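You operate a simulated robot arm through the tools that you are given. There is no shell and no other tool.

The job below is to be done with a simulated robot arm. You get a single attempt, and the scene is never put back.

Task
Check the grey wall board with the straightedge and dial out the gap.
Fine: straightedge in the upper brackets, lever to Free, packer dial till 0 mm shows; then lever to Lock, straightedge to the lower brackets.

The check looks at the end state, three seconds after you hand in, the way a careful person would. Anything else that was tipped, shoved, dropped, spilled or broken makes it a failure.

Robot
A 7-joint arm with a two-finger gripper, fixed in place. Base frame: the origin is at the foot of the arm, x ahead of it, y to its left, z up. Readings come in cm, degrees, newtons and seconds.
With the tool pointing down near the work surface it reaches from about 30 to 74 cm from the base axis. Its first joint turns from -166.0 to 166.0 degrees. Payload 2.94 kg.
The TCP is the grasp point between the finger pads, 3 cm short of the fingertips. In the tool frame z runs along the fingers and y along their closing line. The gripper opens to 13.8 cm. The gripper's body begins 10.9 cm behind the TCP.
Orientation is that of the tool frame in the base frame, as a unit quaternion [x, y, z, w]. With the fingers straight down and closing along the base's y, the tool's x points along the base's -x, its y along +y and its z along -z.

Tools
- The arm moves only by the tool send_rows. Its argument "increments" is a list of rows, each an object of numbers (a shift or turn left out is 0, a gripper value left out holds the last): "x", "y", "z": the shift along the tool's x, y, z in units of 30 mm (1.0 is 30 mm); "ax", "ay", "az": the turn, a rotation vector about the tool's x, y, z in units of 5 degrees (1.0 is 5 degrees). In form: [{"x": .., "y": .., "z": .., "ax": .., "ay": .., "az": ..}, ...]. A call has 1 to 20 rows; each row shifts and turns the commanded pose from where the row before left it, along the tool's axes as they then stand. "gripper" is the gripper command, from -1 (fully open) to 1 (shut), values between in proportion, set as the call begins (left out, the last holds). A call with a number of a shift or a turn outside -1 to 1 is refused whole. A row lasts 0.2 s, in which the tool goes at most 5 cm and 8.6 degrees; a call with a longer step from one row to the next is refused whole, and so is a gripper value outside its range. Where a pose cannot be reached the arm comes as near as it can. A force on the tool above 40 N (or 10 N above the force at the start of the call, whichever is more), or a blocked arm, ends the call early, and 0.2 s more pass. Each finger halts on what it meets, pressing with about 34 N; the grip force reading is that of the motor and also rises with nothing between the fingers. The clock runs only during rows and for 0.2 s after the last one: add rows that do not move to give the fingers time. It gives the time, the measured TCP pose, the force on the tool (base axes), the opening and the grip force at its end, in the units of the frame above (readings bear some noise), with the torque about the TCP (base axes, N m) and any sound that the robot's microphone picked up.
- Cameras (640 x 400 px; columns grow to the right, rows downward): "scene" is fixed at [5.19, 49.8, 180.34]; the picture's right is [-0.85, -0.53, 0.00], its down [-0.26, 0.42, -0.87] and it looks along [0.46, -0.74, -0.50] (base axes); focal length 329 px, centre (320, 200). "wrist" rides on the gripper at [7.1, 1.9, -14.6] in the tool frame; the picture's right is [-0.26, 0.96, 0.00], its down [-0.85, -0.23, -0.48] and it looks along [-0.46, -0.13, 0.88] (tool axes); focal length 280 px, centre (320, 200). There is no depth. A picture from a camera that has moved, and an enlarged one, comes with that camera's place and axes in the base frame and with its lens.
- capture(camera): a new picture of that camera. No time passes.
- raise_lower(by): slides the trunk up (or, below 0, down) by that many cm; the arm rides with it, the base frame stays. It gives what a move gives, with no picture.
- enlarge(camera, box): a new picture of the part [left, top, right, bottom] of that camera's present view, enlarged. No time passes.
- sign_off(): hands the job in; it is judged then, once.

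Places have to be worked out from the pictures, the camera data and where the tool is seen. Open the gripper and draw the arm clear of the work before you hand the job in, unless the task says otherwise.

The tools are called after "Call:" by a JSON object that holds its "api" and its "payload". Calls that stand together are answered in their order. send_rows: Moves the arm, as the interface text tells. Its arguments: {"type":"object","properties":{"increments":{"type":"array","items":{"type":"object","properties":{"x":{"type":"number"},"y":{"type":"number"},"z":{"type":"number"},"ax":{"type":"number"},"ay":{"type":"number"},"az":{"type":"number"}}}},"gripper":{"type":"number"}},"required":["increments"]} The other tools are called the same way: raise_lower (by) slides the trunk up or down; capture (camera) takes a picture; enlarge (camera, box) takes an enlarged picture of a part of a camera's view; sign_off () hands the job in.

At the start:

```text
time_s: 0.0
position: [35.19, -3.64, 145.48]
ee_rot: [0.0, 1.0, 0.001, 0.0]
ft_force: [0.4, 0.0, -0.4]
wrist_torque: [-0.04, 0.0, -0.04]
finger_gap: 13.79
grasp_force: 0.1
trunk travel left (down, up): [-41.5, 3.9]
```

scene: 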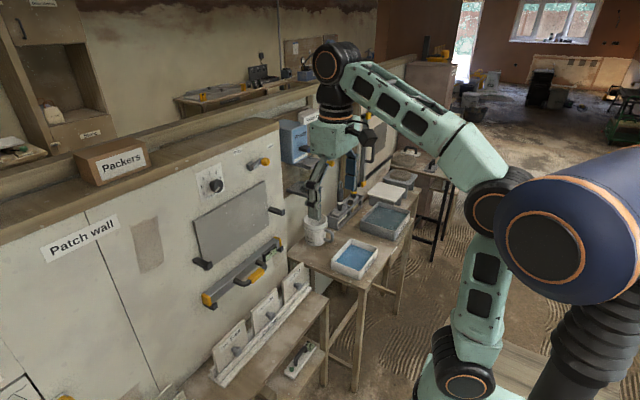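
wrist: 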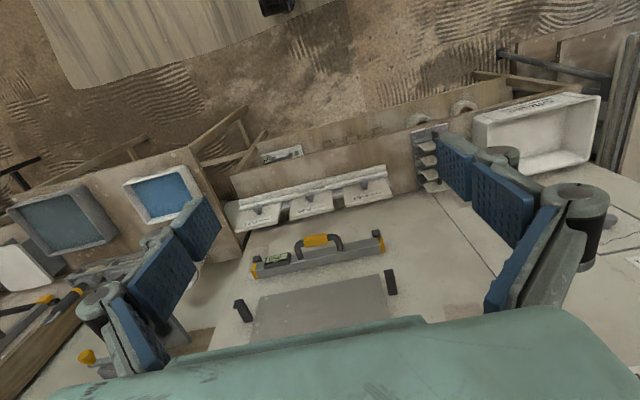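

I begin by looking closely at the wall board, brackets, dial and lever from both cameras.

Call:
{"api": "enlarge", "payload": {"camera": "scene", "box": [180, 130, 340, 230]}}

Call:
{"api": "enlarge", "payload": {"camera": "scene", "box": [180, 220, 340, 320]}}

Call:
{"api": "enlarge", "payload": {"camera": "wrist", "box": [200, 200, 440, 350]}}

Call:
{"api": "enlarge", "payload": {"camera": "scene", "box": [280, 90, 440, 190]}}

```text
4.00 times, centred on (260, 180) of scene
camera zoom: at [5.19, 49.8, 180.34], right [-0.85, -0.53, 0.0], down [-0.26, 0.42, -0.87], along [0.46, -0.74, -0.5], focal length 1317 px, centre (560, 280)
```

zoom: 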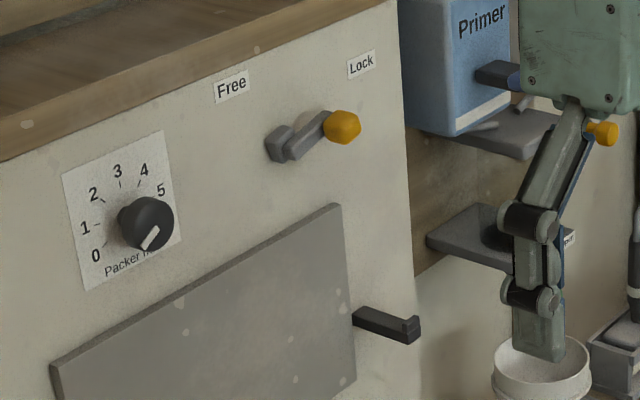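

```text
4.00 times, centred on (260, 270) of scene
camera zoom: at [5.19, 49.8, 180.34], right [-0.85, -0.53, 0.0], down [-0.26, 0.42, -0.87], along [0.46, -0.74, -0.5], focal length 1317 px, centre (560, -80)
```

zoom: 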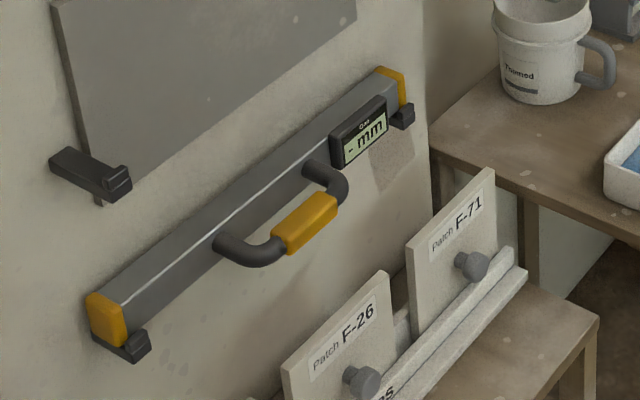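

```text
2.67 times, centred on (320, 275) of wrist
camera zoom: at [28.12, -1.84, 160.16], right [0.26, 0.96, 0.0], down [0.85, -0.23, 0.48], along [0.46, -0.13, -0.88], focal length 748 px, centre (320, 0)
```

zoom: 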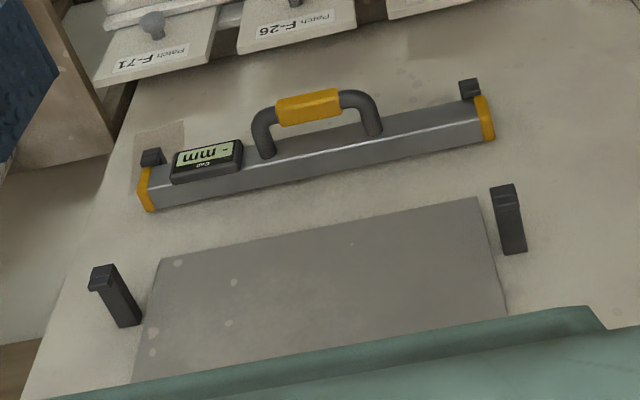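

```text
4.00 times, centred on (360, 140) of scene
camera zoom: at [5.19, 49.8, 180.34], right [-0.85, -0.53, 0.0], down [-0.26, 0.42, -0.87], along [0.46, -0.74, -0.5], focal length 1317 px, centre (160, 440)
```

zoom: 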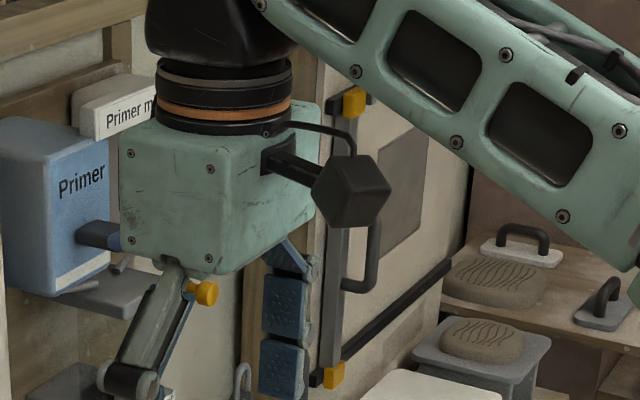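

The wall faces -x at about x≈82, with the straightedge at about z≈96 and the upper brackets' tips at about x≈75, z≈112. I'm zooming in more on the dial, lever and brackets.

Call:
{"api": "enlarge", "payload": {"camera": "scene", "box": [192, 160, 232, 205]}}

Call:
{"api": "enlarge", "payload": {"camera": "scene", "box": [230, 140, 294, 180]}}

Call:
{"api": "enlarge", "payload": {"camera": "scene", "box": [186, 250, 234, 315]}}

Call:
{"api": "enlarge", "payload": {"camera": "scene", "box": [245, 195, 300, 265]}}

Call:
{"api": "enlarge", "payload": {"camera": "scene", "box": [0, 100, 160, 200]}}

Call:
{"api": "enlarge", "payload": {"camera": "wrist", "box": [0, 160, 320, 400]}}

```text
8.89 times, centred on (212, 182) of scene
camera zoom: at [5.19, 49.8, 180.34], right [-0.85, -0.53, 0.0], down [-0.26, 0.42, -0.87], along [0.46, -0.74, -0.5], focal length 2927 px, centre (1280, 356)
```

zoom: 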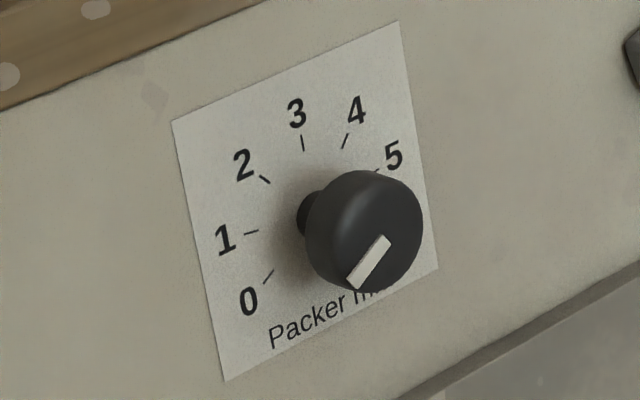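

```text
10.00 times, centred on (262, 160) of scene
camera zoom: at [5.19, 49.8, 180.34], right [-0.85, -0.53, 0.0], down [-0.26, 0.42, -0.87], along [0.46, -0.74, -0.5], focal length 3292 px, centre (900, 600)
```

zoom: 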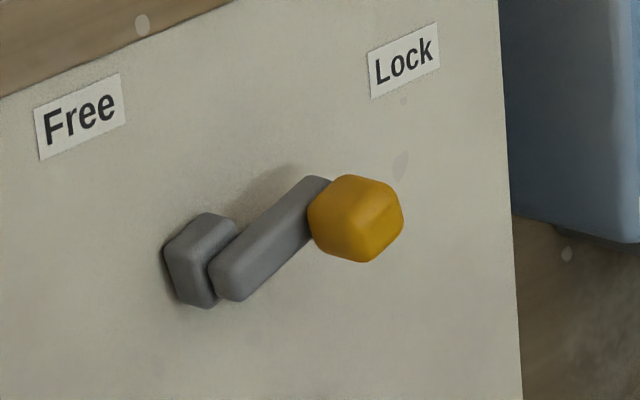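

```text
6.15 times, centred on (210, 282) of scene
camera zoom: at [5.19, 49.8, 180.34], right [-0.85, -0.53, 0.0], down [-0.26, 0.42, -0.87], along [0.46, -0.74, -0.5], focal length 2026 px, centre (997, -308)
```

zoom: 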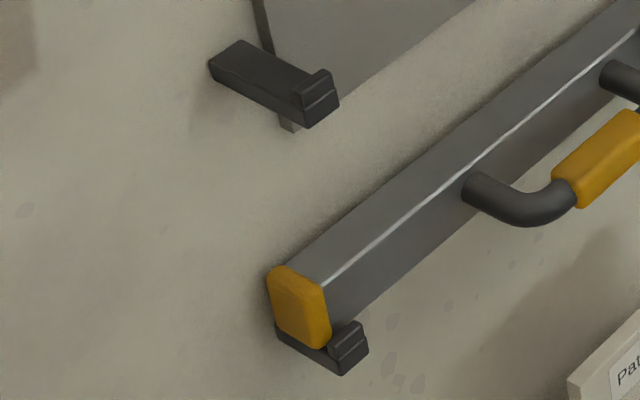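

```text
5.71 times, centred on (272, 230) of scene
camera zoom: at [5.19, 49.8, 180.34], right [-0.85, -0.53, 0.0], down [-0.26, 0.42, -0.87], along [0.46, -0.74, -0.5], focal length 1881 px, centre (591, 29)
```

zoom: 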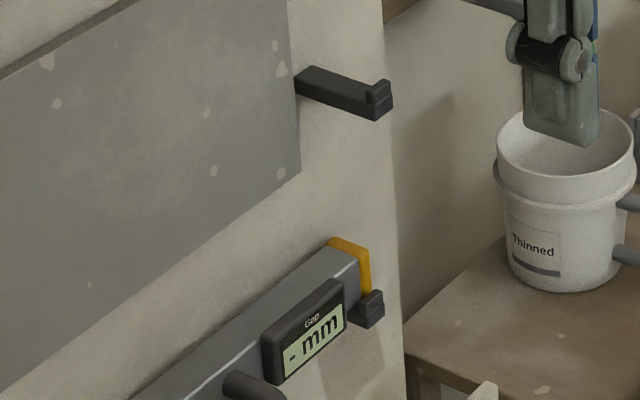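

```text
4.00 times, centred on (80, 150) of scene
camera zoom: at [5.19, 49.8, 180.34], right [-0.85, -0.53, 0.0], down [-0.26, 0.42, -0.87], along [0.46, -0.74, -0.5], focal length 1317 px, centre (1280, 400)
```

zoom: 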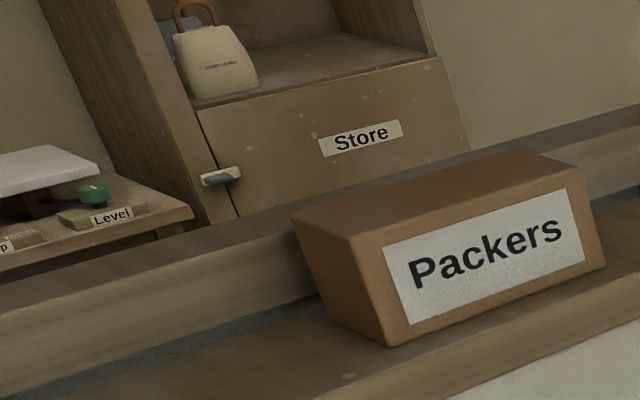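

```text
1.67 times, centred on (160, 280) of wrist
camera zoom: at [28.12, -1.84, 160.16], right [0.26, 0.96, 0.0], down [0.85, -0.23, 0.48], along [0.46, -0.13, -0.88], focal length 467 px, centre (587, 67)
```

zoom: 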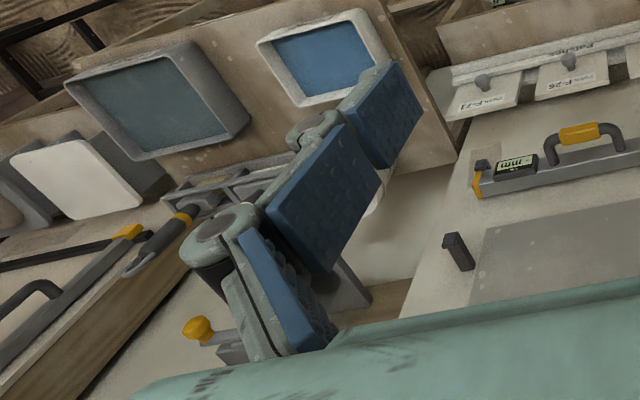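

The dial pointer sits at 0, the lever is at Lock, and the gauge shows "- mm" in the lower brackets. I lower the trunk part way so the shoulder suits working heights of 95–137 cm, with nothing below the hand there.

Call:
{"api": "raise_lower", "payload": {"by": -15}}

```text
time_s: 1.8
position: [35.23, -3.64, 130.56]
ee_rot: [0.001, 1.0, -0.001, 0.0]
ft_force: [-0.4, -0.8, -0.3]
wrist_torque: [0.0, -0.03, -0.01]
finger_gap: 13.82
grasp_force: 0.0
trunk travel left (down, up): [-26.5, 18.9]
```

The tool now hangs at z≈130.6. I move it 15 cm toward the wall, keeping well clear of it, then pitch the tool to point horizontally at the wall.

Call:
{"api": "send_rows", "payload": {"increments": [{"x": -1}, {"x": -1}, {"x": -1}, {"x": -0.7}, {"x": -0.3}, {"ay": -1}, {"ay": -1}, {"ay": -1}, {"ay": -1}, {"ay": -1}, {"ay": -1}, {"ay": -1}, {"ay": -1}, {"ay": -1}]}}

```text
time_s: 4.8
position: [49.61, -3.38, 121.83]
ee_rot: [-0.003, 0.954, 0.006, 0.3]
ft_force: [0.2, -0.8, -0.1]
wrist_torque: [-0.02, 0.01, -0.03]
finger_gap: 13.79
grasp_force: 0.1
out of reach, approached as far as the arm can: row 3, 4
trunk travel left (down, up): [-26.5, 18.9]
stopped in row 14: the arm was blocked; the commanded pose is now the measured one
```

The arm reported a block and rotated only ~35°. I look at both cameras before doing anything else.

Call:
{"api": "capture", "payload": {"camera": "scene"}}

Call:
{"api": "capture", "payload": {"camera": "wrist"}}

```text
taken
```

scene: 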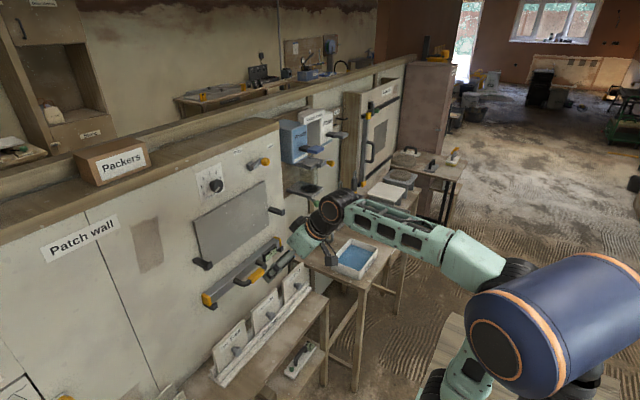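

```text
taken
camera wrist: at [35.42, -1.77, 129.91], right [0.21, 0.97, 0.16], down [0.42, -0.24, 0.87], along [0.88, -0.11, -0.46], focal length 280 px, centre (320, 200)
```

wrist: 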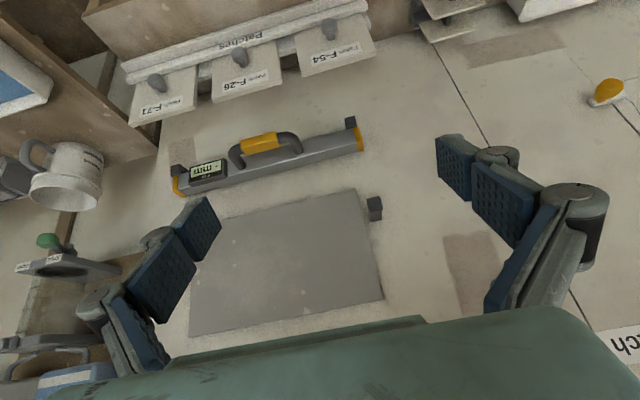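

The view looks clear and nothing is touched, so the block was likely a joint limit or self-limit. I try continuing the pitch in small steps with a slight raise.

Call:
{"api": "send_rows", "payload": {"increments": [{}, {"ay": -0.6}, {"ay": -0.6}, {"ay": -0.6}]}}

```text
time_s: 5.8
position: [49.12, -2.17, 122.57]
ee_rot: [-0.014, 0.924, 0.011, 0.381]
ft_force: [0.3, -0.4, 0.1]
wrist_torque: [0.01, 0.03, -0.02]
finger_gap: 13.79
grasp_force: 0.2
trunk travel left (down, up): [-26.5, 18.9]
```

It moves on fine (about 45° pitched now). I continue the pitch in moderate steps.

Call:
{"api": "send_rows", "payload": {"increments": [{"ay": -0.7}, {"ay": -0.7}, {"ay": -0.7}, {"ay": -0.7}, {"ay": -0.7}, {"ay": -0.7}, {}]}}

```text
time_s: 7.4
position: [49.25, -3.38, 122.44]
ee_rot: [-0.001, 0.84, 0.007, 0.542]
ft_force: [0.6, 0.1, 0.4]
wrist_torque: [-0.01, -0.01, 0.03]
finger_gap: 13.8
grasp_force: 0.0
trunk travel left (down, up): [-26.5, 18.9]
```

Now at ~66° pitch with the position holding. I complete the remaining ~24.4° so that the tool points straight at the wall.

Call:
{"api": "send_rows", "payload": {"increments": [{"ay": -0.7}, {"ay": -0.7}, {"ay": -0.7}, {"ay": -0.7}, {"ay": -0.7}, {"ay": -0.7}, {"ay": -0.68}, {}]}}

Call:
{"api": "capture", "payload": {"camera": "wrist"}}

Call:
{"api": "capture", "payload": {"camera": "scene"}}

```text
time_s: 9.2
position: [49.61, -3.42, 122.8]
ee_rot: [0.001, 0.707, 0.007, 0.707]
ft_force: [0.5, 0.3, -0.1]
wrist_torque: [0.01, -0.03, -0.02]
finger_gap: 13.82
grasp_force: 0.1
out of reach, approached as far as the arm can: row 7
trunk travel left (down, up): [-26.5, 18.9]
```

```text
taken
camera wrist: at [34.97, -1.68, 115.81], right [-0.01, 0.96, 0.27], down [-0.47, -0.24, 0.85], along [0.88, -0.12, 0.46], focal length 280 px, centre (320, 200)
```

wrist: 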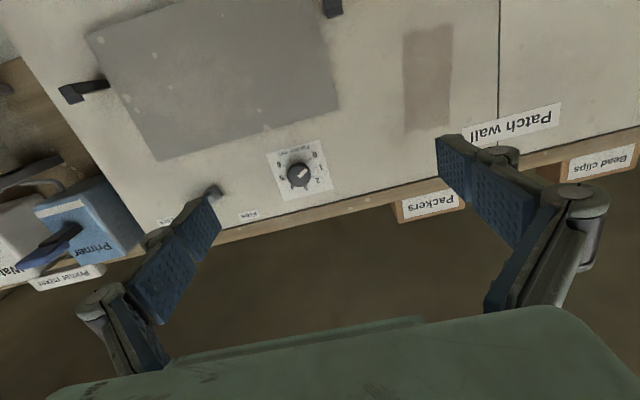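

```text
taken
```

scene: 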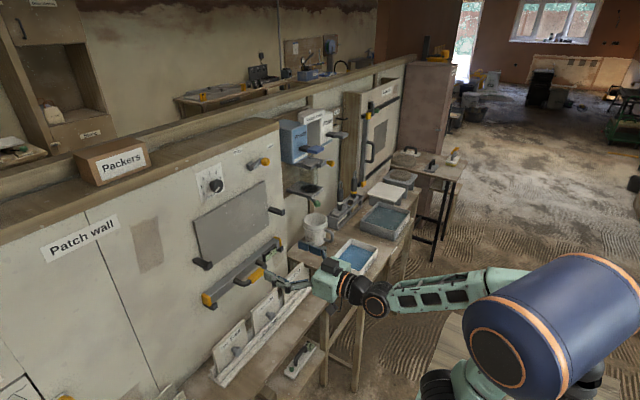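

The tool now points straight at the wall at [49.6, -3.4, 122.8]. Next I roll it -90° about its axis so the fingers close vertically, for gripping the straightedge's horizontal handle.

Call:
{"api": "send_rows", "payload": {"increments": [{"az": -0.9}, {"az": -0.9}, {"az": -0.9}, {"az": -0.9}, {"az": -0.9}, {"az": -0.9}, {"az": -0.9}, {"az": -0.9}, {"az": -0.9}, {"az": -0.9}, {"az": -0.9}, {"az": -0.9}, {"az": -0.9}, {"az": -0.9}, {"az": -0.9}, {"az": -0.9}, {"az": -0.9}, {"az": -0.9}, {"az": -0.9}, {"az": -0.9}]}}

Call:
{"api": "capture", "payload": {"camera": "wrist"}}

```text
time_s: 10.5
position: [48.91, -8.39, 122.61]
ee_rot: [-0.098, 0.699, -0.146, 0.693]
ft_force: [-0.6, -0.2, 0.4]
wrist_torque: [0.03, -0.04, 0.03]
finger_gap: 13.78
grasp_force: 0.1
trunk travel left (down, up): [-26.5, 18.9]
stopped in row 6: the arm was blocked; the commanded pose is now the measured one
```

```text
taken
camera wrist: at [34.35, -8.06, 115.31], right [0.07, 0.99, -0.08], down [-0.47, 0.1, 0.87], along [0.88, -0.02, 0.48], focal length 280 px, centre (320, 200)
```

wrist: 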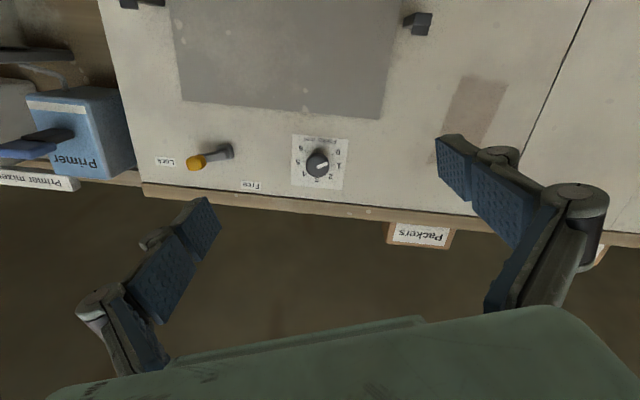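

The arm tends to stall in this cramped, retracted pose; this view does give a clear look at the lever (knob ≈[77.7,-30.7,134.5]) and dial. I move forward to x≈60 first, then look.

Call:
{"api": "send_rows", "payload": {"increments": [{"z": 0.6}, {"z": 0.6}, {"z": 0.6}, {"z": 0.6}, {"z": 0.6}, {"z": 0.6}, {}, {}]}}

Call:
{"api": "capture", "payload": {"camera": "scene"}}

```text
time_s: 12.3
position: [59.81, -9.18, 122.36]
ee_rot: [-0.1, 0.7, -0.149, 0.691]
ft_force: [0.4, -0.4, -0.1]
wrist_torque: [0.02, 0.01, -0.02]
finger_gap: 13.77
grasp_force: 0.0
trunk travel left (down, up): [-26.5, 18.9]
```

```text
taken
```

scene: 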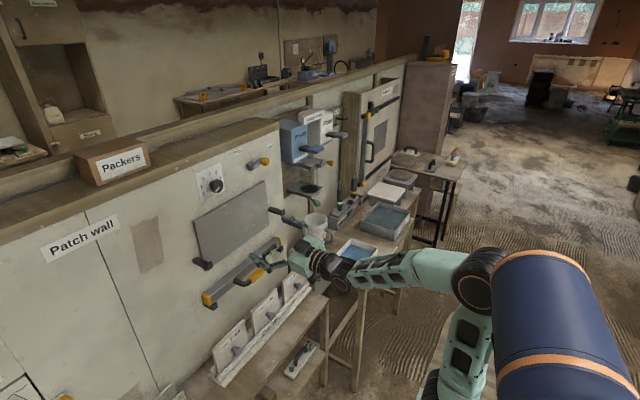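

Forward motion worked (x≈59.8). Now I roll the remaining ~70° gently, with small corrections for yaw/pitch, half first.

Call:
{"api": "send_rows", "payload": {"increments": [{"ax": -0.025, "ay": -0.035, "az": -0.5}, {"ax": -0.025, "ay": -0.035, "az": -0.5}, {"ax": -0.025, "ay": -0.035, "az": -0.5}, {"ax": -0.025, "ay": -0.035, "az": -0.5}, {"ax": -0.025, "ay": -0.035, "az": -0.5}, {"ax": -0.025, "ay": -0.035, "az": -0.5}, {"ax": -0.025, "ay": -0.035, "az": -0.5}, {"ax": -0.025, "ay": -0.035, "az": -0.5}, {"ax": -0.025, "ay": -0.035, "az": -0.5}, {"ax": -0.025, "ay": -0.035, "az": -0.5}, {}]}}

```text
time_s: 14.7
position: [59.69, -9.06, 122.48]
ee_rot: [-0.259, 0.652, -0.286, 0.653]
ft_force: [0.7, 0.3, -0.3]
wrist_torque: [-0.01, -0.04, -0.03]
finger_gap: 13.83
grasp_force: 0.1
trunk travel left (down, up): [-26.5, 18.9]
```

Tracking well now. I finish the remaining ~44.6° of roll.

Call:
{"api": "send_rows", "payload": {"increments": [{"ax": -0.025, "ay": -0.024, "az": -0.6}, {"ax": -0.025, "ay": -0.024, "az": -0.6}, {"ax": -0.025, "ay": -0.024, "az": -0.6}, {"ax": -0.025, "ay": -0.024, "az": -0.6}, {"ax": -0.025, "ay": -0.024, "az": -0.6}, {"ax": -0.025, "ay": -0.024, "az": -0.6}, {"ax": -0.025, "ay": -0.024, "az": -0.6}, {"ax": -0.025, "ay": -0.024, "az": -0.6}, {"ax": -0.025, "ay": -0.024, "az": -0.6}, {"ax": -0.025, "ay": -0.024, "az": -0.6}, {"ax": -0.025, "ay": -0.024, "az": -0.6}, {"ax": -0.025, "ay": -0.024, "az": -0.6}, {"ax": -0.025, "ay": -0.024, "az": -0.6}, {"ax": -0.025, "ay": -0.024, "az": -0.6}, {"az": -0.5}, {}]}}

Call:
{"api": "capture", "payload": {"camera": "wrist"}}

Call:
{"api": "capture", "payload": {"camera": "scene"}}

```text
time_s: 18.1
position: [59.87, -9.02, 122.35]
ee_rot: [-0.5, 0.501, -0.499, 0.5]
ft_force: [0.6, -0.4, 0.4]
wrist_torque: [0.01, -0.01, -0.01]
finger_gap: 13.8
grasp_force: 0.0
trunk travel left (down, up): [-26.5, 18.9]
```

```text
taken
camera wrist: at [45.26, -16.29, 120.55], right [0.0, 0.26, -0.96], down [-0.48, 0.85, 0.23], along [0.88, 0.46, 0.12], focal length 280 px, centre (320, 200)
```

wrist: 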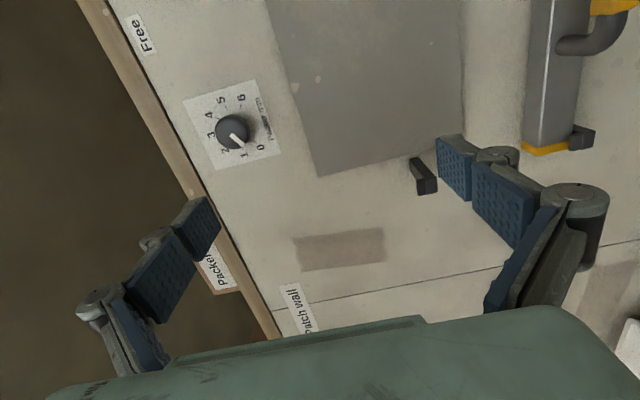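

```text
taken
```

scene: 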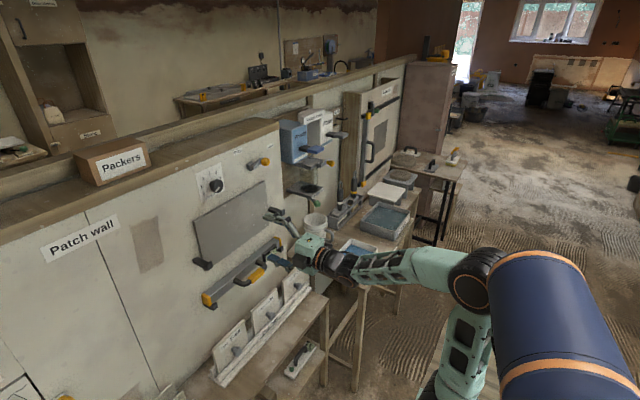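

The orientation is exact: fingers close vertically, tool pointing at the wall. I zoom in on the dial and the straightedge end from this new viewpoint.

Call:
{"api": "enlarge", "payload": {"camera": "wrist", "box": [170, 70, 298, 180]}}

Call:
{"api": "enlarge", "payload": {"camera": "wrist", "box": [400, 0, 640, 200]}}

```text
3.64 times, centred on (234, 125) of wrist
camera zoom: at [45.26, -16.29, 120.55], right [0.0, 0.26, -0.96], down [-0.48, 0.85, 0.23], along [0.88, 0.46, 0.12], focal length 1020 px, centre (633, 473)
```

zoom: 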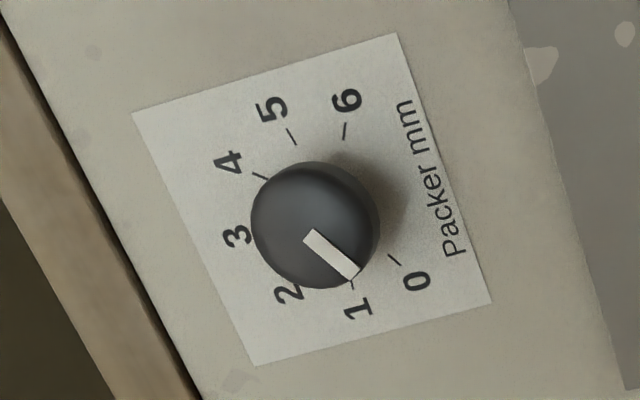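

```text
2.00 times, centred on (520, 100) of wrist
camera zoom: at [45.26, -16.29, 120.55], right [0.0, 0.26, -0.96], down [-0.48, 0.85, 0.23], along [0.88, 0.46, 0.12], focal length 561 px, centre (-80, 400)
```

zoom: 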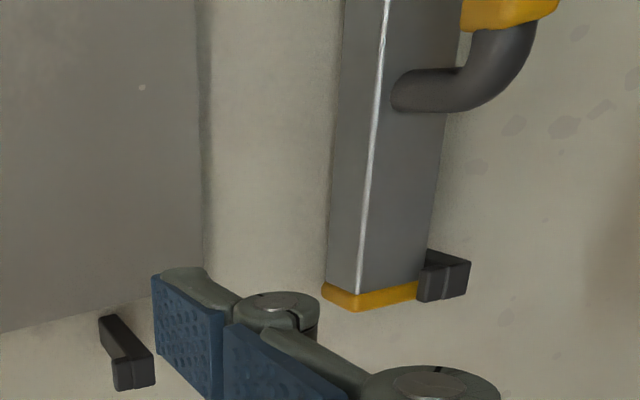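

The dial scale runs 0–6 with 40° per mm, with the pointer near 0. I half-close the gripper to ~5.5 cm and drop the trunk 20 cm to bring the hand toward the handle's height, staying at x≈60.

Call:
{"api": "send_rows", "payload": {"increments": [{}, {}, {}, {}], "gripper": 0.2}}

Call:
{"api": "raise_lower", "payload": {"by": -20}}

Call:
{"api": "capture", "payload": {"camera": "wrist"}}

Call:
{"api": "capture", "payload": {"camera": "scene"}}

```text
time_s: 19.1
position: [59.77, -9.04, 122.51]
ee_rot: [-0.5, 0.5, -0.498, 0.501]
ft_force: [-0.5, 0.3, -0.4]
wrist_torque: [-0.04, 0.01, 0.01]
finger_gap: 5.51
grasp_force: 0.0
trunk travel left (down, up): [-26.5, 18.9]
```

```text
time_s: 21.3
position: [59.75, -9.11, 102.44]
ee_rot: [-0.499, 0.501, -0.499, 0.501]
ft_force: [-0.8, -0.1, 1.1]
wrist_torque: [0.04, 0.03, 0.03]
finger_gap: 5.54
grasp_force: 0.1
trunk travel left (down, up): [-6.5, 38.9]
```

```text
taken
camera wrist: at [45.25, -16.27, 100.58], right [0.0, 0.27, -0.96], down [-0.48, 0.85, 0.23], along [0.88, 0.46, 0.13], focal length 280 px, centre (320, 200)
```

wrist: 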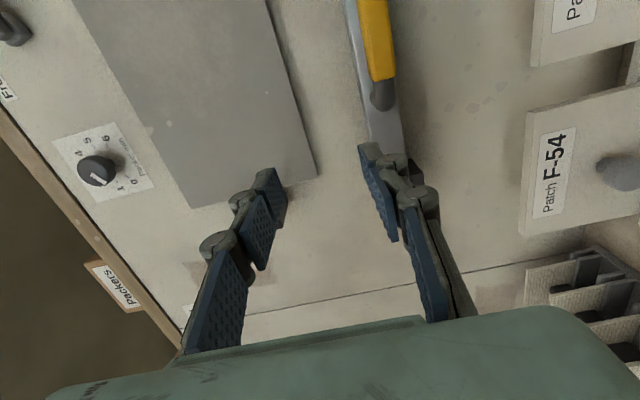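

```text
taken
```

scene: 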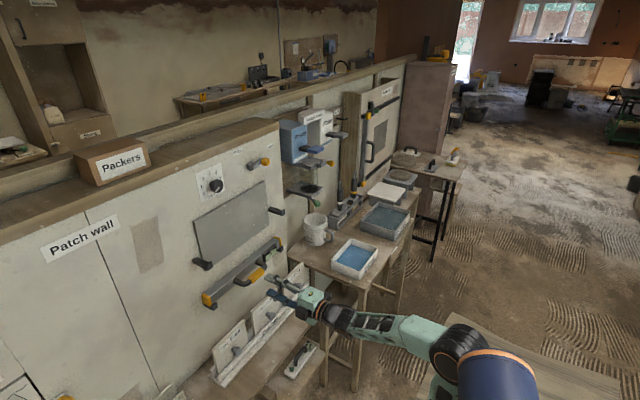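

The lower finger and rack clearance look fine. I shift 7 cm toward -y to line up with the handle's middle, staying at this height, then re-measure.

Call:
{"api": "send_rows", "payload": {"increments": [{"x": 0.6}, {"x": 0.6}, {"x": 0.6}, {"x": 0.5}, {}]}}

Call:
{"api": "capture", "payload": {"camera": "wrist"}}

Call:
{"api": "enlarge", "payload": {"camera": "scene", "box": [200, 220, 360, 320]}}

```text
time_s: 22.5
position: [59.71, -15.87, 102.4]
ee_rot: [-0.499, 0.5, -0.499, 0.502]
ft_force: [-0.2, -0.2, -1.0]
wrist_torque: [0.0, -0.01, 0.0]
finger_gap: 5.52
grasp_force: 0.1
trunk travel left (down, up): [-6.5, 38.9]
```

```text
taken
camera wrist: at [45.29, -23.08, 100.63], right [0.0, 0.27, -0.96], down [-0.48, 0.85, 0.23], along [0.88, 0.46, 0.13], focal length 280 px, centre (320, 200)
```

wrist: 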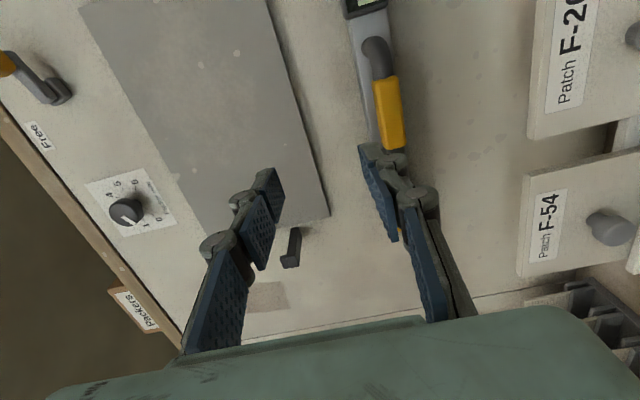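

```text
4.00 times, centred on (280, 270) of scene
camera zoom: at [5.19, 49.8, 180.34], right [-0.85, -0.53, 0.0], down [-0.26, 0.42, -0.87], along [0.46, -0.74, -0.5], focal length 1317 px, centre (480, -80)
```

zoom: 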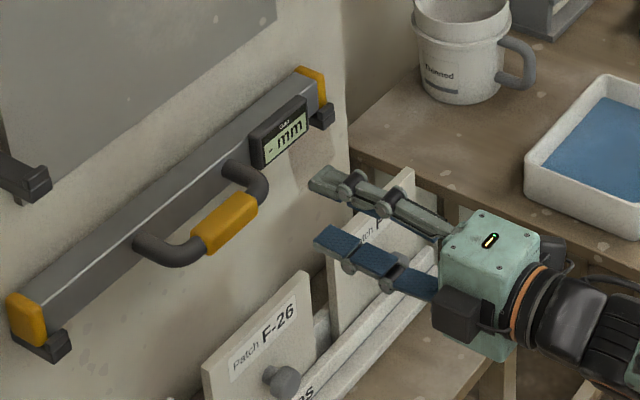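

Triangulation puts the handle bar at about [73.8, -15.7, 95.6], with the straightedge spanning y≈1.9 to -36.8. I drop to z≈95.6, shift slightly to y≈-16.8 (near the mass centre), and advance to x≈69 before checking.

Call:
{"api": "send_rows", "payload": {"increments": [{"y": 0.7, "x": 0.3}, {"y": 0.7}, {"y": 0.5}, {"y": 0.37}, {"z": 0.6}, {"z": 0.6}, {"z": 0.6}, {"z": 0.6}, {"z": 0.6}, {}]}}

Call:
{"api": "capture", "payload": {"camera": "wrist"}}

Call:
{"api": "enlarge", "payload": {"camera": "scene", "box": [200, 220, 360, 320]}}

```text
time_s: 24.7
position: [68.81, -16.64, 95.74]
ee_rot: [-0.5, 0.5, -0.498, 0.502]
ft_force: [0.5, 0.2, -0.2]
wrist_torque: [0.0, -0.01, 0.01]
finger_gap: 5.51
grasp_force: 0.1
trunk travel left (down, up): [-6.5, 38.9]
```

```text
taken
camera wrist: at [54.33, -23.92, 93.82], right [0.0, 0.27, -0.96], down [-0.48, 0.85, 0.23], along [0.88, 0.46, 0.13], focal length 280 px, centre (320, 200)
```

wrist: 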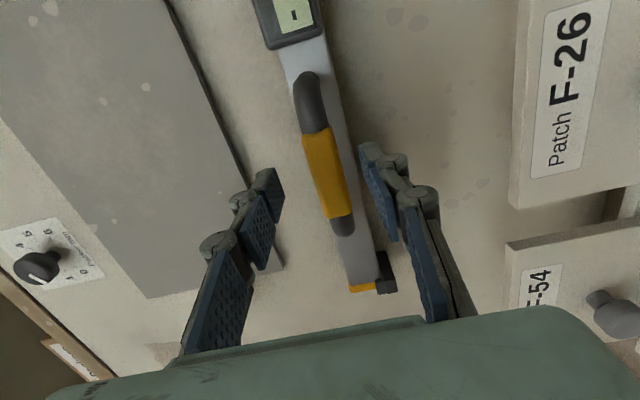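

```text
4.00 times, centred on (280, 270) of scene
camera zoom: at [5.19, 49.8, 180.34], right [-0.85, -0.53, 0.0], down [-0.26, 0.42, -0.87], along [0.46, -0.74, -0.5], focal length 1317 px, centre (480, -80)
```

zoom: 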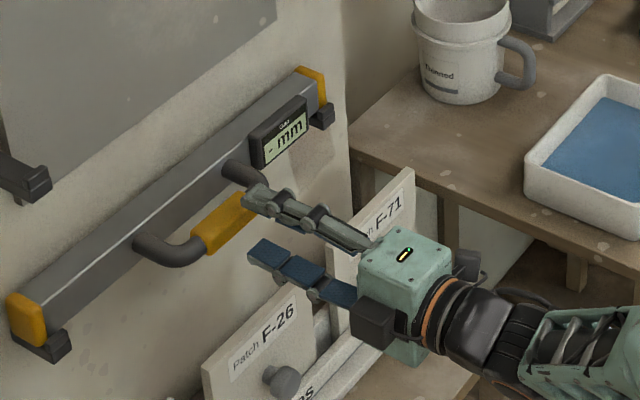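

The bar is centred between the fingers. I advance another 4.4 cm to x≈73.2 with the fingers straddling the bar.

Call:
{"api": "send_rows", "payload": {"increments": [{"z": 0.4}, {"z": 0.4}, {"z": 0.4}, {"z": 0.27}, {}]}}

Call:
{"api": "capture", "payload": {"camera": "wrist"}}

Call:
{"api": "enlarge", "payload": {"camera": "scene", "box": [220, 230, 316, 290]}}

```text
time_s: 25.9
position: [73.24, -16.8, 95.69]
ee_rot: [-0.5, 0.5, -0.498, 0.501]
ft_force: [-0.4, -1.3, -0.5]
wrist_torque: [-0.02, -0.02, 0.0]
finger_gap: 5.53
grasp_force: 0.0
trunk travel left (down, up): [-6.5, 38.9]
```

```text
taken
camera wrist: at [58.72, -24.03, 93.76], right [0.0, 0.27, -0.96], down [-0.48, 0.85, 0.23], along [0.88, 0.46, 0.13], focal length 280 px, centre (320, 200)
```

wrist: 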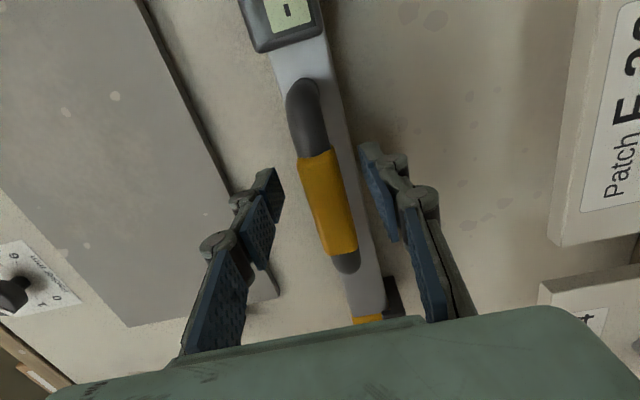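

```text
6.67 times, centred on (268, 260) of scene
camera zoom: at [5.19, 49.8, 180.34], right [-0.85, -0.53, 0.0], down [-0.26, 0.42, -0.87], along [0.46, -0.74, -0.5], focal length 2195 px, centre (667, -200)
```

zoom: 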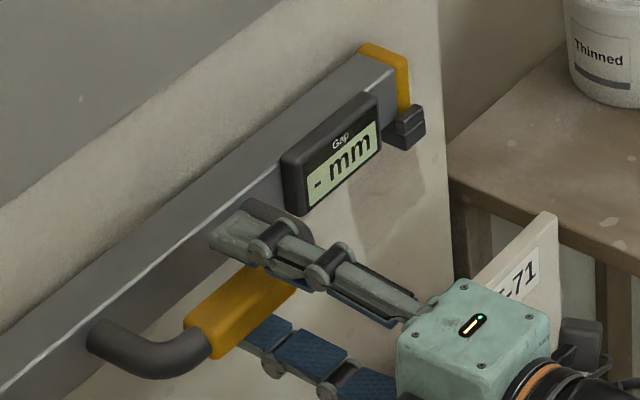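

The fingers straddle the yellow grip, well clear of the display. I close the gripper on the handle.

Call:
{"api": "send_rows", "payload": {"increments": [{}, {}, {}, {}], "gripper": 1}}

Call:
{"api": "capture", "payload": {"camera": "wrist"}}

Call:
{"api": "enlarge", "payload": {"camera": "scene", "box": [180, 220, 340, 320]}}

```text
time_s: 26.9
position: [73.24, -16.82, 95.67]
ee_rot: [-0.499, 0.501, -0.499, 0.501]
ft_force: [-0.3, 0.6, -0.5]
wrist_torque: [-0.19, 0.17, -0.05]
finger_gap: 2.23
grasp_force: 34.0
trunk travel left (down, up): [-6.5, 38.9]
```

```text
taken
camera wrist: at [58.72, -24.04, 93.69], right [0.0, 0.27, -0.96], down [-0.48, 0.85, 0.23], along [0.88, 0.46, 0.12], focal length 280 px, centre (320, 200)
```

wrist: 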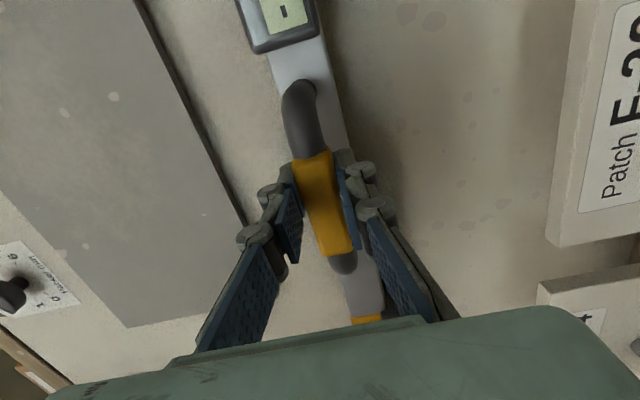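

```text
4.00 times, centred on (260, 270) of scene
camera zoom: at [5.19, 49.8, 180.34], right [-0.85, -0.53, 0.0], down [-0.26, 0.42, -0.87], along [0.46, -0.74, -0.5], focal length 1317 px, centre (560, -80)
```

zoom: 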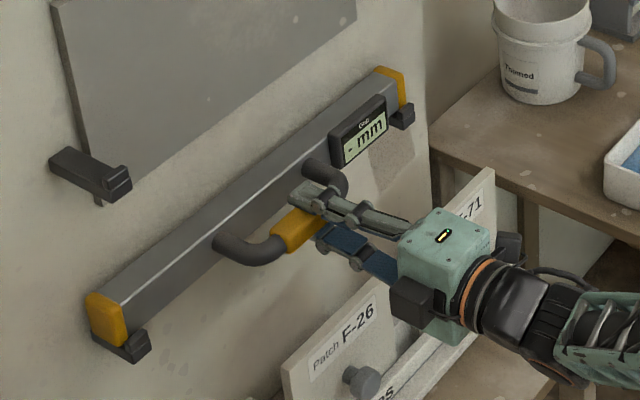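

Grip is firm (gap 2.23 cm, 34 N) at the seated pose [73.24, -16.82, 95.67]. Before lifting, I zoom on each bracket to measure the offset from lower to upper seats.

Call:
{"api": "enlarge", "payload": {"camera": "scene", "box": [188, 252, 220, 272]}}

Call:
{"api": "enlarge", "payload": {"camera": "scene", "box": [196, 288, 228, 312]}}

Call:
{"api": "enlarge", "payload": {"camera": "scene", "box": [262, 200, 294, 220]}}

Call:
{"api": "enlarge", "payload": {"camera": "scene", "box": [262, 230, 294, 256]}}

```text
16.00 times, centred on (204, 262) of scene
camera zoom: at [5.19, 49.8, 180.34], right [-0.85, -0.53, 0.0], down [-0.26, 0.42, -0.87], along [0.46, -0.74, -0.5], focal length 5268 px, centre (2176, -792)
```

zoom: 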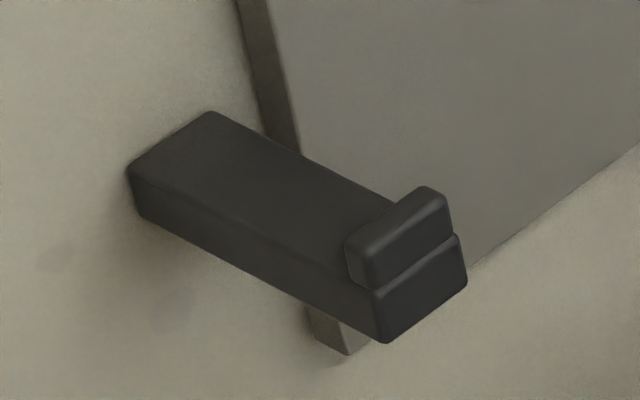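

```text
16.00 times, centred on (212, 300) of scene
camera zoom: at [5.19, 49.8, 180.34], right [-0.85, -0.53, 0.0], down [-0.26, 0.42, -0.87], along [0.46, -0.74, -0.5], focal length 5268 px, centre (2048, -1400)
```

zoom: 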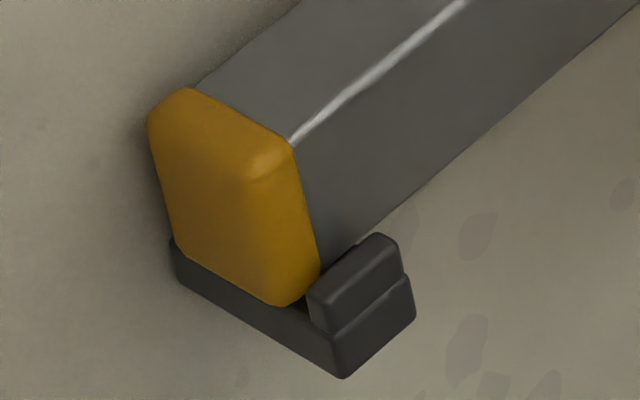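

```text
16.00 times, centred on (278, 210) of scene
camera zoom: at [5.19, 49.8, 180.34], right [-0.85, -0.53, 0.0], down [-0.26, 0.42, -0.87], along [0.46, -0.74, -0.5], focal length 5268 px, centre (992, 40)
```

zoom: 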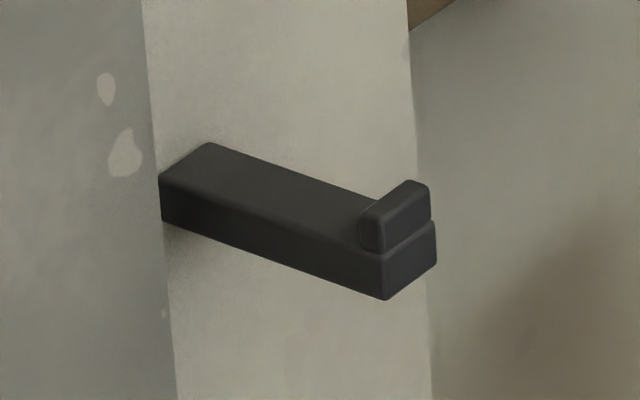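

```text
15.38 times, centred on (278, 243) of scene
camera zoom: at [5.19, 49.8, 180.34], right [-0.85, -0.53, 0.0], down [-0.26, 0.42, -0.87], along [0.46, -0.74, -0.5], focal length 5065 px, centre (966, -462)
```

zoom: 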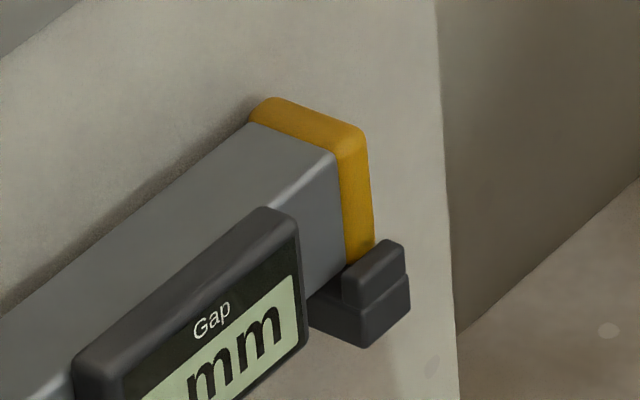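

The brackets align in y; the upper seat is about Δx≈-2.0, Δz≈+19.05 from the lower one, lip ~1 cm high, with ~1 cm fore-aft slack. I lift the straightedge straight up 2.5 cm first and check that it stays level.

Call:
{"api": "send_rows", "payload": {"increments": [{"y": -0.2}, {"y": -0.2}, {"y": -0.2}, {"y": -0.23}, {}]}}

Call:
{"api": "enlarge", "payload": {"camera": "scene", "box": [180, 220, 340, 320]}}

Call:
{"api": "capture", "payload": {"camera": "wrist"}}

```text
time_s: 28.1
position: [73.27, -16.85, 98.16]
ee_rot: [-0.5, 0.5, -0.499, 0.501]
ft_force: [-0.3, 0.1, -4.4]
wrist_torque: [0.01, 0.3, -0.01]
finger_gap: 2.22
grasp_force: 34.1
trunk travel left (down, up): [-6.5, 38.9]
```

```text
4.00 times, centred on (260, 270) of scene
camera zoom: at [5.19, 49.8, 180.34], right [-0.85, -0.53, 0.0], down [-0.26, 0.42, -0.87], along [0.46, -0.74, -0.5], focal length 1317 px, centre (560, -80)
```

zoom: 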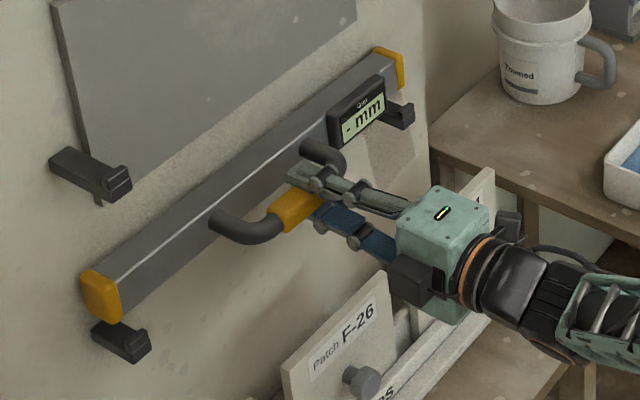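

```text
taken
camera wrist: at [58.72, -24.06, 96.21], right [0.0, 0.27, -0.96], down [-0.48, 0.85, 0.23], along [0.88, 0.46, 0.13], focal length 280 px, centre (320, 200)
```

wrist: 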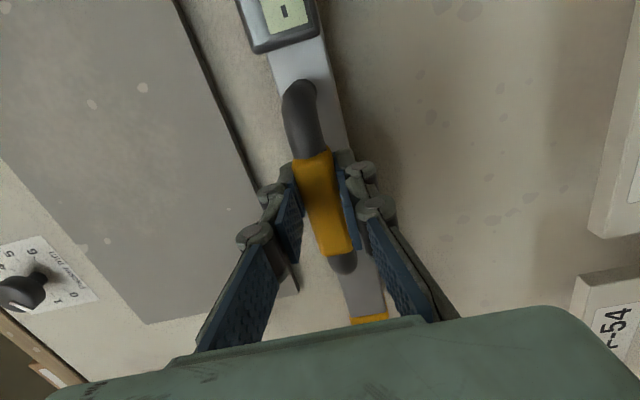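

It hangs level (about 0.42 kg) and clears both lower lips. I draw it straight back 9 cm from the wall.

Call:
{"api": "send_rows", "payload": {"increments": [{"z": -0.3}, {"z": -0.5}, {"z": -0.5}, {"z": -0.5}, {"z": -0.5}, {"z": -0.5}, {"z": -0.2}, {}]}}

Call:
{"api": "capture", "payload": {"camera": "scene"}}

```text
time_s: 29.9
position: [64.19, -16.82, 98.07]
ee_rot: [-0.499, 0.501, -0.498, 0.502]
ft_force: [-0.1, 0.3, -4.2]
wrist_torque: [0.05, 0.29, 0.0]
finger_gap: 2.2
grasp_force: 33.9
trunk travel left (down, up): [-6.5, 38.9]
```

```text
taken
```

scene: 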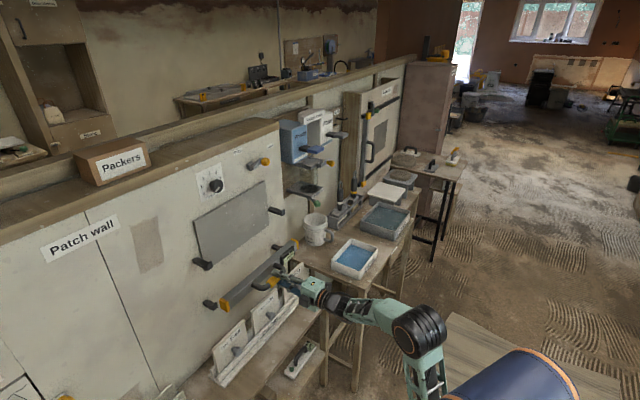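

Clear of the wall. I raise the trunk 19.6 cm so the straightedge ends up about 3 cm above the upper brackets' seat height.

Call:
{"api": "raise_lower", "payload": {"by": 19.6}}

Call:
{"api": "capture", "payload": {"camera": "scene"}}

Call:
{"api": "capture", "payload": {"camera": "wrist"}}

```text
time_s: 32.0
position: [64.29, -16.73, 117.74]
ee_rot: [-0.5, 0.501, -0.499, 0.501]
ft_force: [0.3, -0.4, -4.5]
wrist_torque: [0.05, 0.29, -0.01]
finger_gap: 2.2
grasp_force: 34.1
trunk travel left (down, up): [-26.1, 19.3]
```

```text
taken
```

scene: 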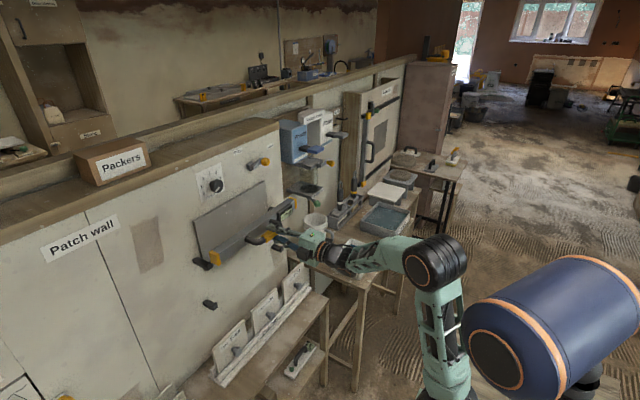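

```text
taken
camera wrist: at [49.66, -24.07, 115.79], right [0.0, 0.27, -0.96], down [-0.48, 0.85, 0.23], along [0.88, 0.46, 0.13], focal length 280 px, centre (320, 200)
```

wrist: 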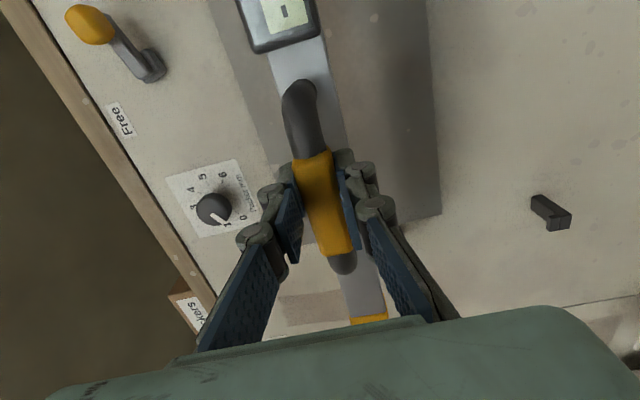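

It's level and ~3 cm above the upper shelf. I move forward 7.2 cm to x≈71.5, over the brackets behind the lips.

Call:
{"api": "send_rows", "payload": {"increments": [{"z": 0.4}, {"z": 0.5}, {"z": 0.5}, {"z": 0.4}, {"z": 0.4}, {"z": 0.2}, {}, {}]}}

Call:
{"api": "enlarge", "payload": {"camera": "scene", "box": [188, 240, 228, 270]}}

Call:
{"api": "enlarge", "payload": {"camera": "scene", "box": [254, 188, 302, 222]}}

Call:
{"api": "enlarge", "payload": {"camera": "scene", "box": [180, 180, 340, 280]}}

```text
time_s: 33.8
position: [71.35, -16.83, 117.69]
ee_rot: [-0.5, 0.501, -0.498, 0.501]
ft_force: [-0.2, 1.3, -5.0]
wrist_torque: [0.07, 0.27, 0.0]
finger_gap: 2.21
grasp_force: 34.2
trunk travel left (down, up): [-26.1, 19.3]
```

```text
13.33 times, centred on (208, 255) of scene
camera zoom: at [5.19, 49.8, 180.34], right [-0.85, -0.53, 0.0], down [-0.26, 0.42, -0.87], along [0.46, -0.74, -0.5], focal length 4390 px, centre (1813, -533)
```

zoom: 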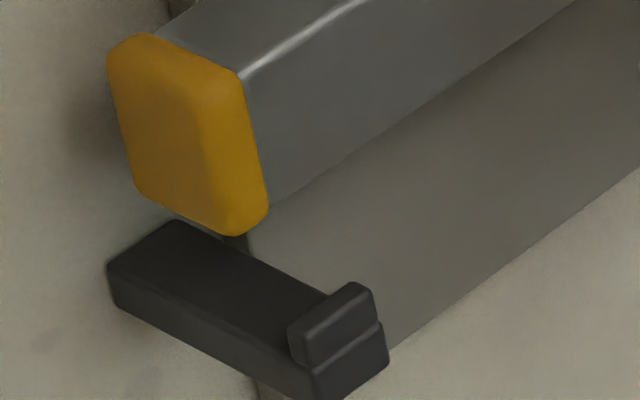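

```text
11.76 times, centred on (278, 205) of scene
camera zoom: at [5.19, 49.8, 180.34], right [-0.85, -0.53, 0.0], down [-0.26, 0.42, -0.87], along [0.46, -0.74, -0.5], focal length 3874 px, centre (814, 141)
```

zoom: 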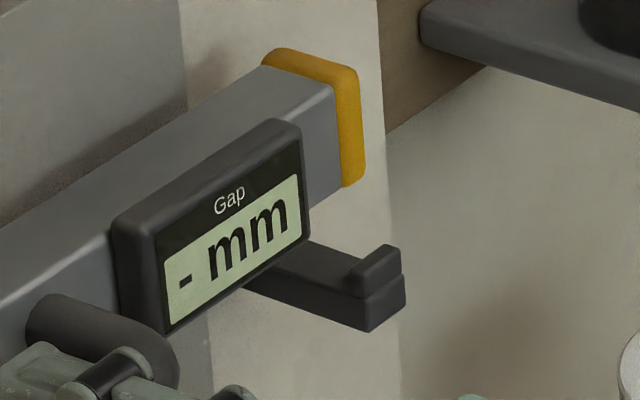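

```text
4.00 times, centred on (260, 230) of scene
camera zoom: at [5.19, 49.8, 180.34], right [-0.85, -0.53, 0.0], down [-0.26, 0.42, -0.87], along [0.46, -0.74, -0.5], focal length 1317 px, centre (560, 80)
```

zoom: 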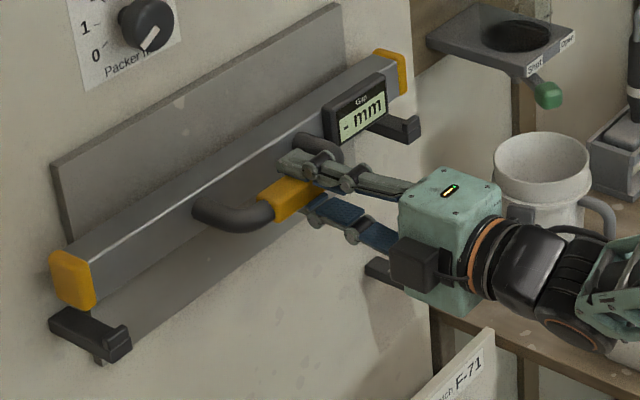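

The cap will land about 0.7 cm behind the lip and clear of the board. I lower 2.6 cm, then check force.

Call:
{"api": "send_rows", "payload": {"increments": [{"y": 0.2}, {"y": 0.25}, {"y": 0.25}, {"y": 0.17}, {}]}}

Call:
{"api": "enlarge", "payload": {"camera": "scene", "box": [188, 240, 228, 270]}}

Call:
{"api": "enlarge", "payload": {"camera": "scene", "box": [254, 188, 302, 222]}}

```text
time_s: 35.0
position: [71.38, -16.82, 115.08]
ee_rot: [-0.5, 0.501, -0.498, 0.501]
ft_force: [0.5, 0.0, -4.9]
wrist_torque: [0.03, 0.28, 0.0]
finger_gap: 2.22
grasp_force: 34.4
trunk travel left (down, up): [-26.1, 19.3]
```

```text
13.33 times, centred on (208, 255) of scene
camera zoom: at [5.19, 49.8, 180.34], right [-0.85, -0.53, 0.0], down [-0.26, 0.42, -0.87], along [0.46, -0.74, -0.5], focal length 4390 px, centre (1813, -533)
```

zoom: 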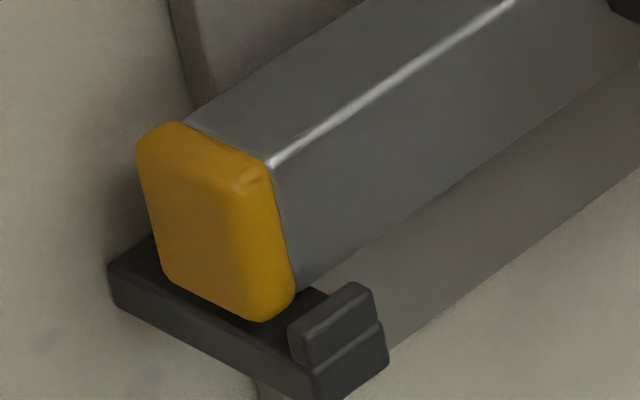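

```text
11.76 times, centred on (278, 205) of scene
camera zoom: at [5.19, 49.8, 180.34], right [-0.85, -0.53, 0.0], down [-0.26, 0.42, -0.87], along [0.46, -0.74, -0.5], focal length 3874 px, centre (814, 141)
```

zoom: 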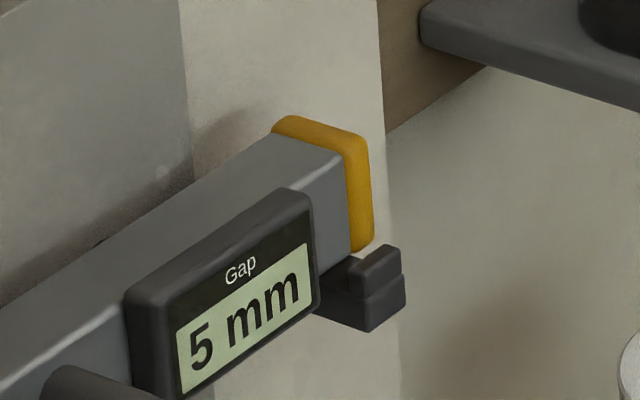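

The gauge now reads 5 mm, just above the seat. I ease down the last few millimetres until the shelf carries the weight.

Call:
{"api": "send_rows", "payload": {"increments": [{"y": 0.04}, {"y": 0.04}, {"y": 0.04}, {}]}}

```text
time_s: 36.0
position: [71.33, -16.77, 114.73]
ee_rot: [-0.5, 0.5, -0.498, 0.502]
ft_force: [0.5, 0.1, -5.4]
wrist_torque: [0.01, 0.31, -0.01]
finger_gap: 2.18
grasp_force: 34.4
trunk travel left (down, up): [-26.1, 19.3]
```

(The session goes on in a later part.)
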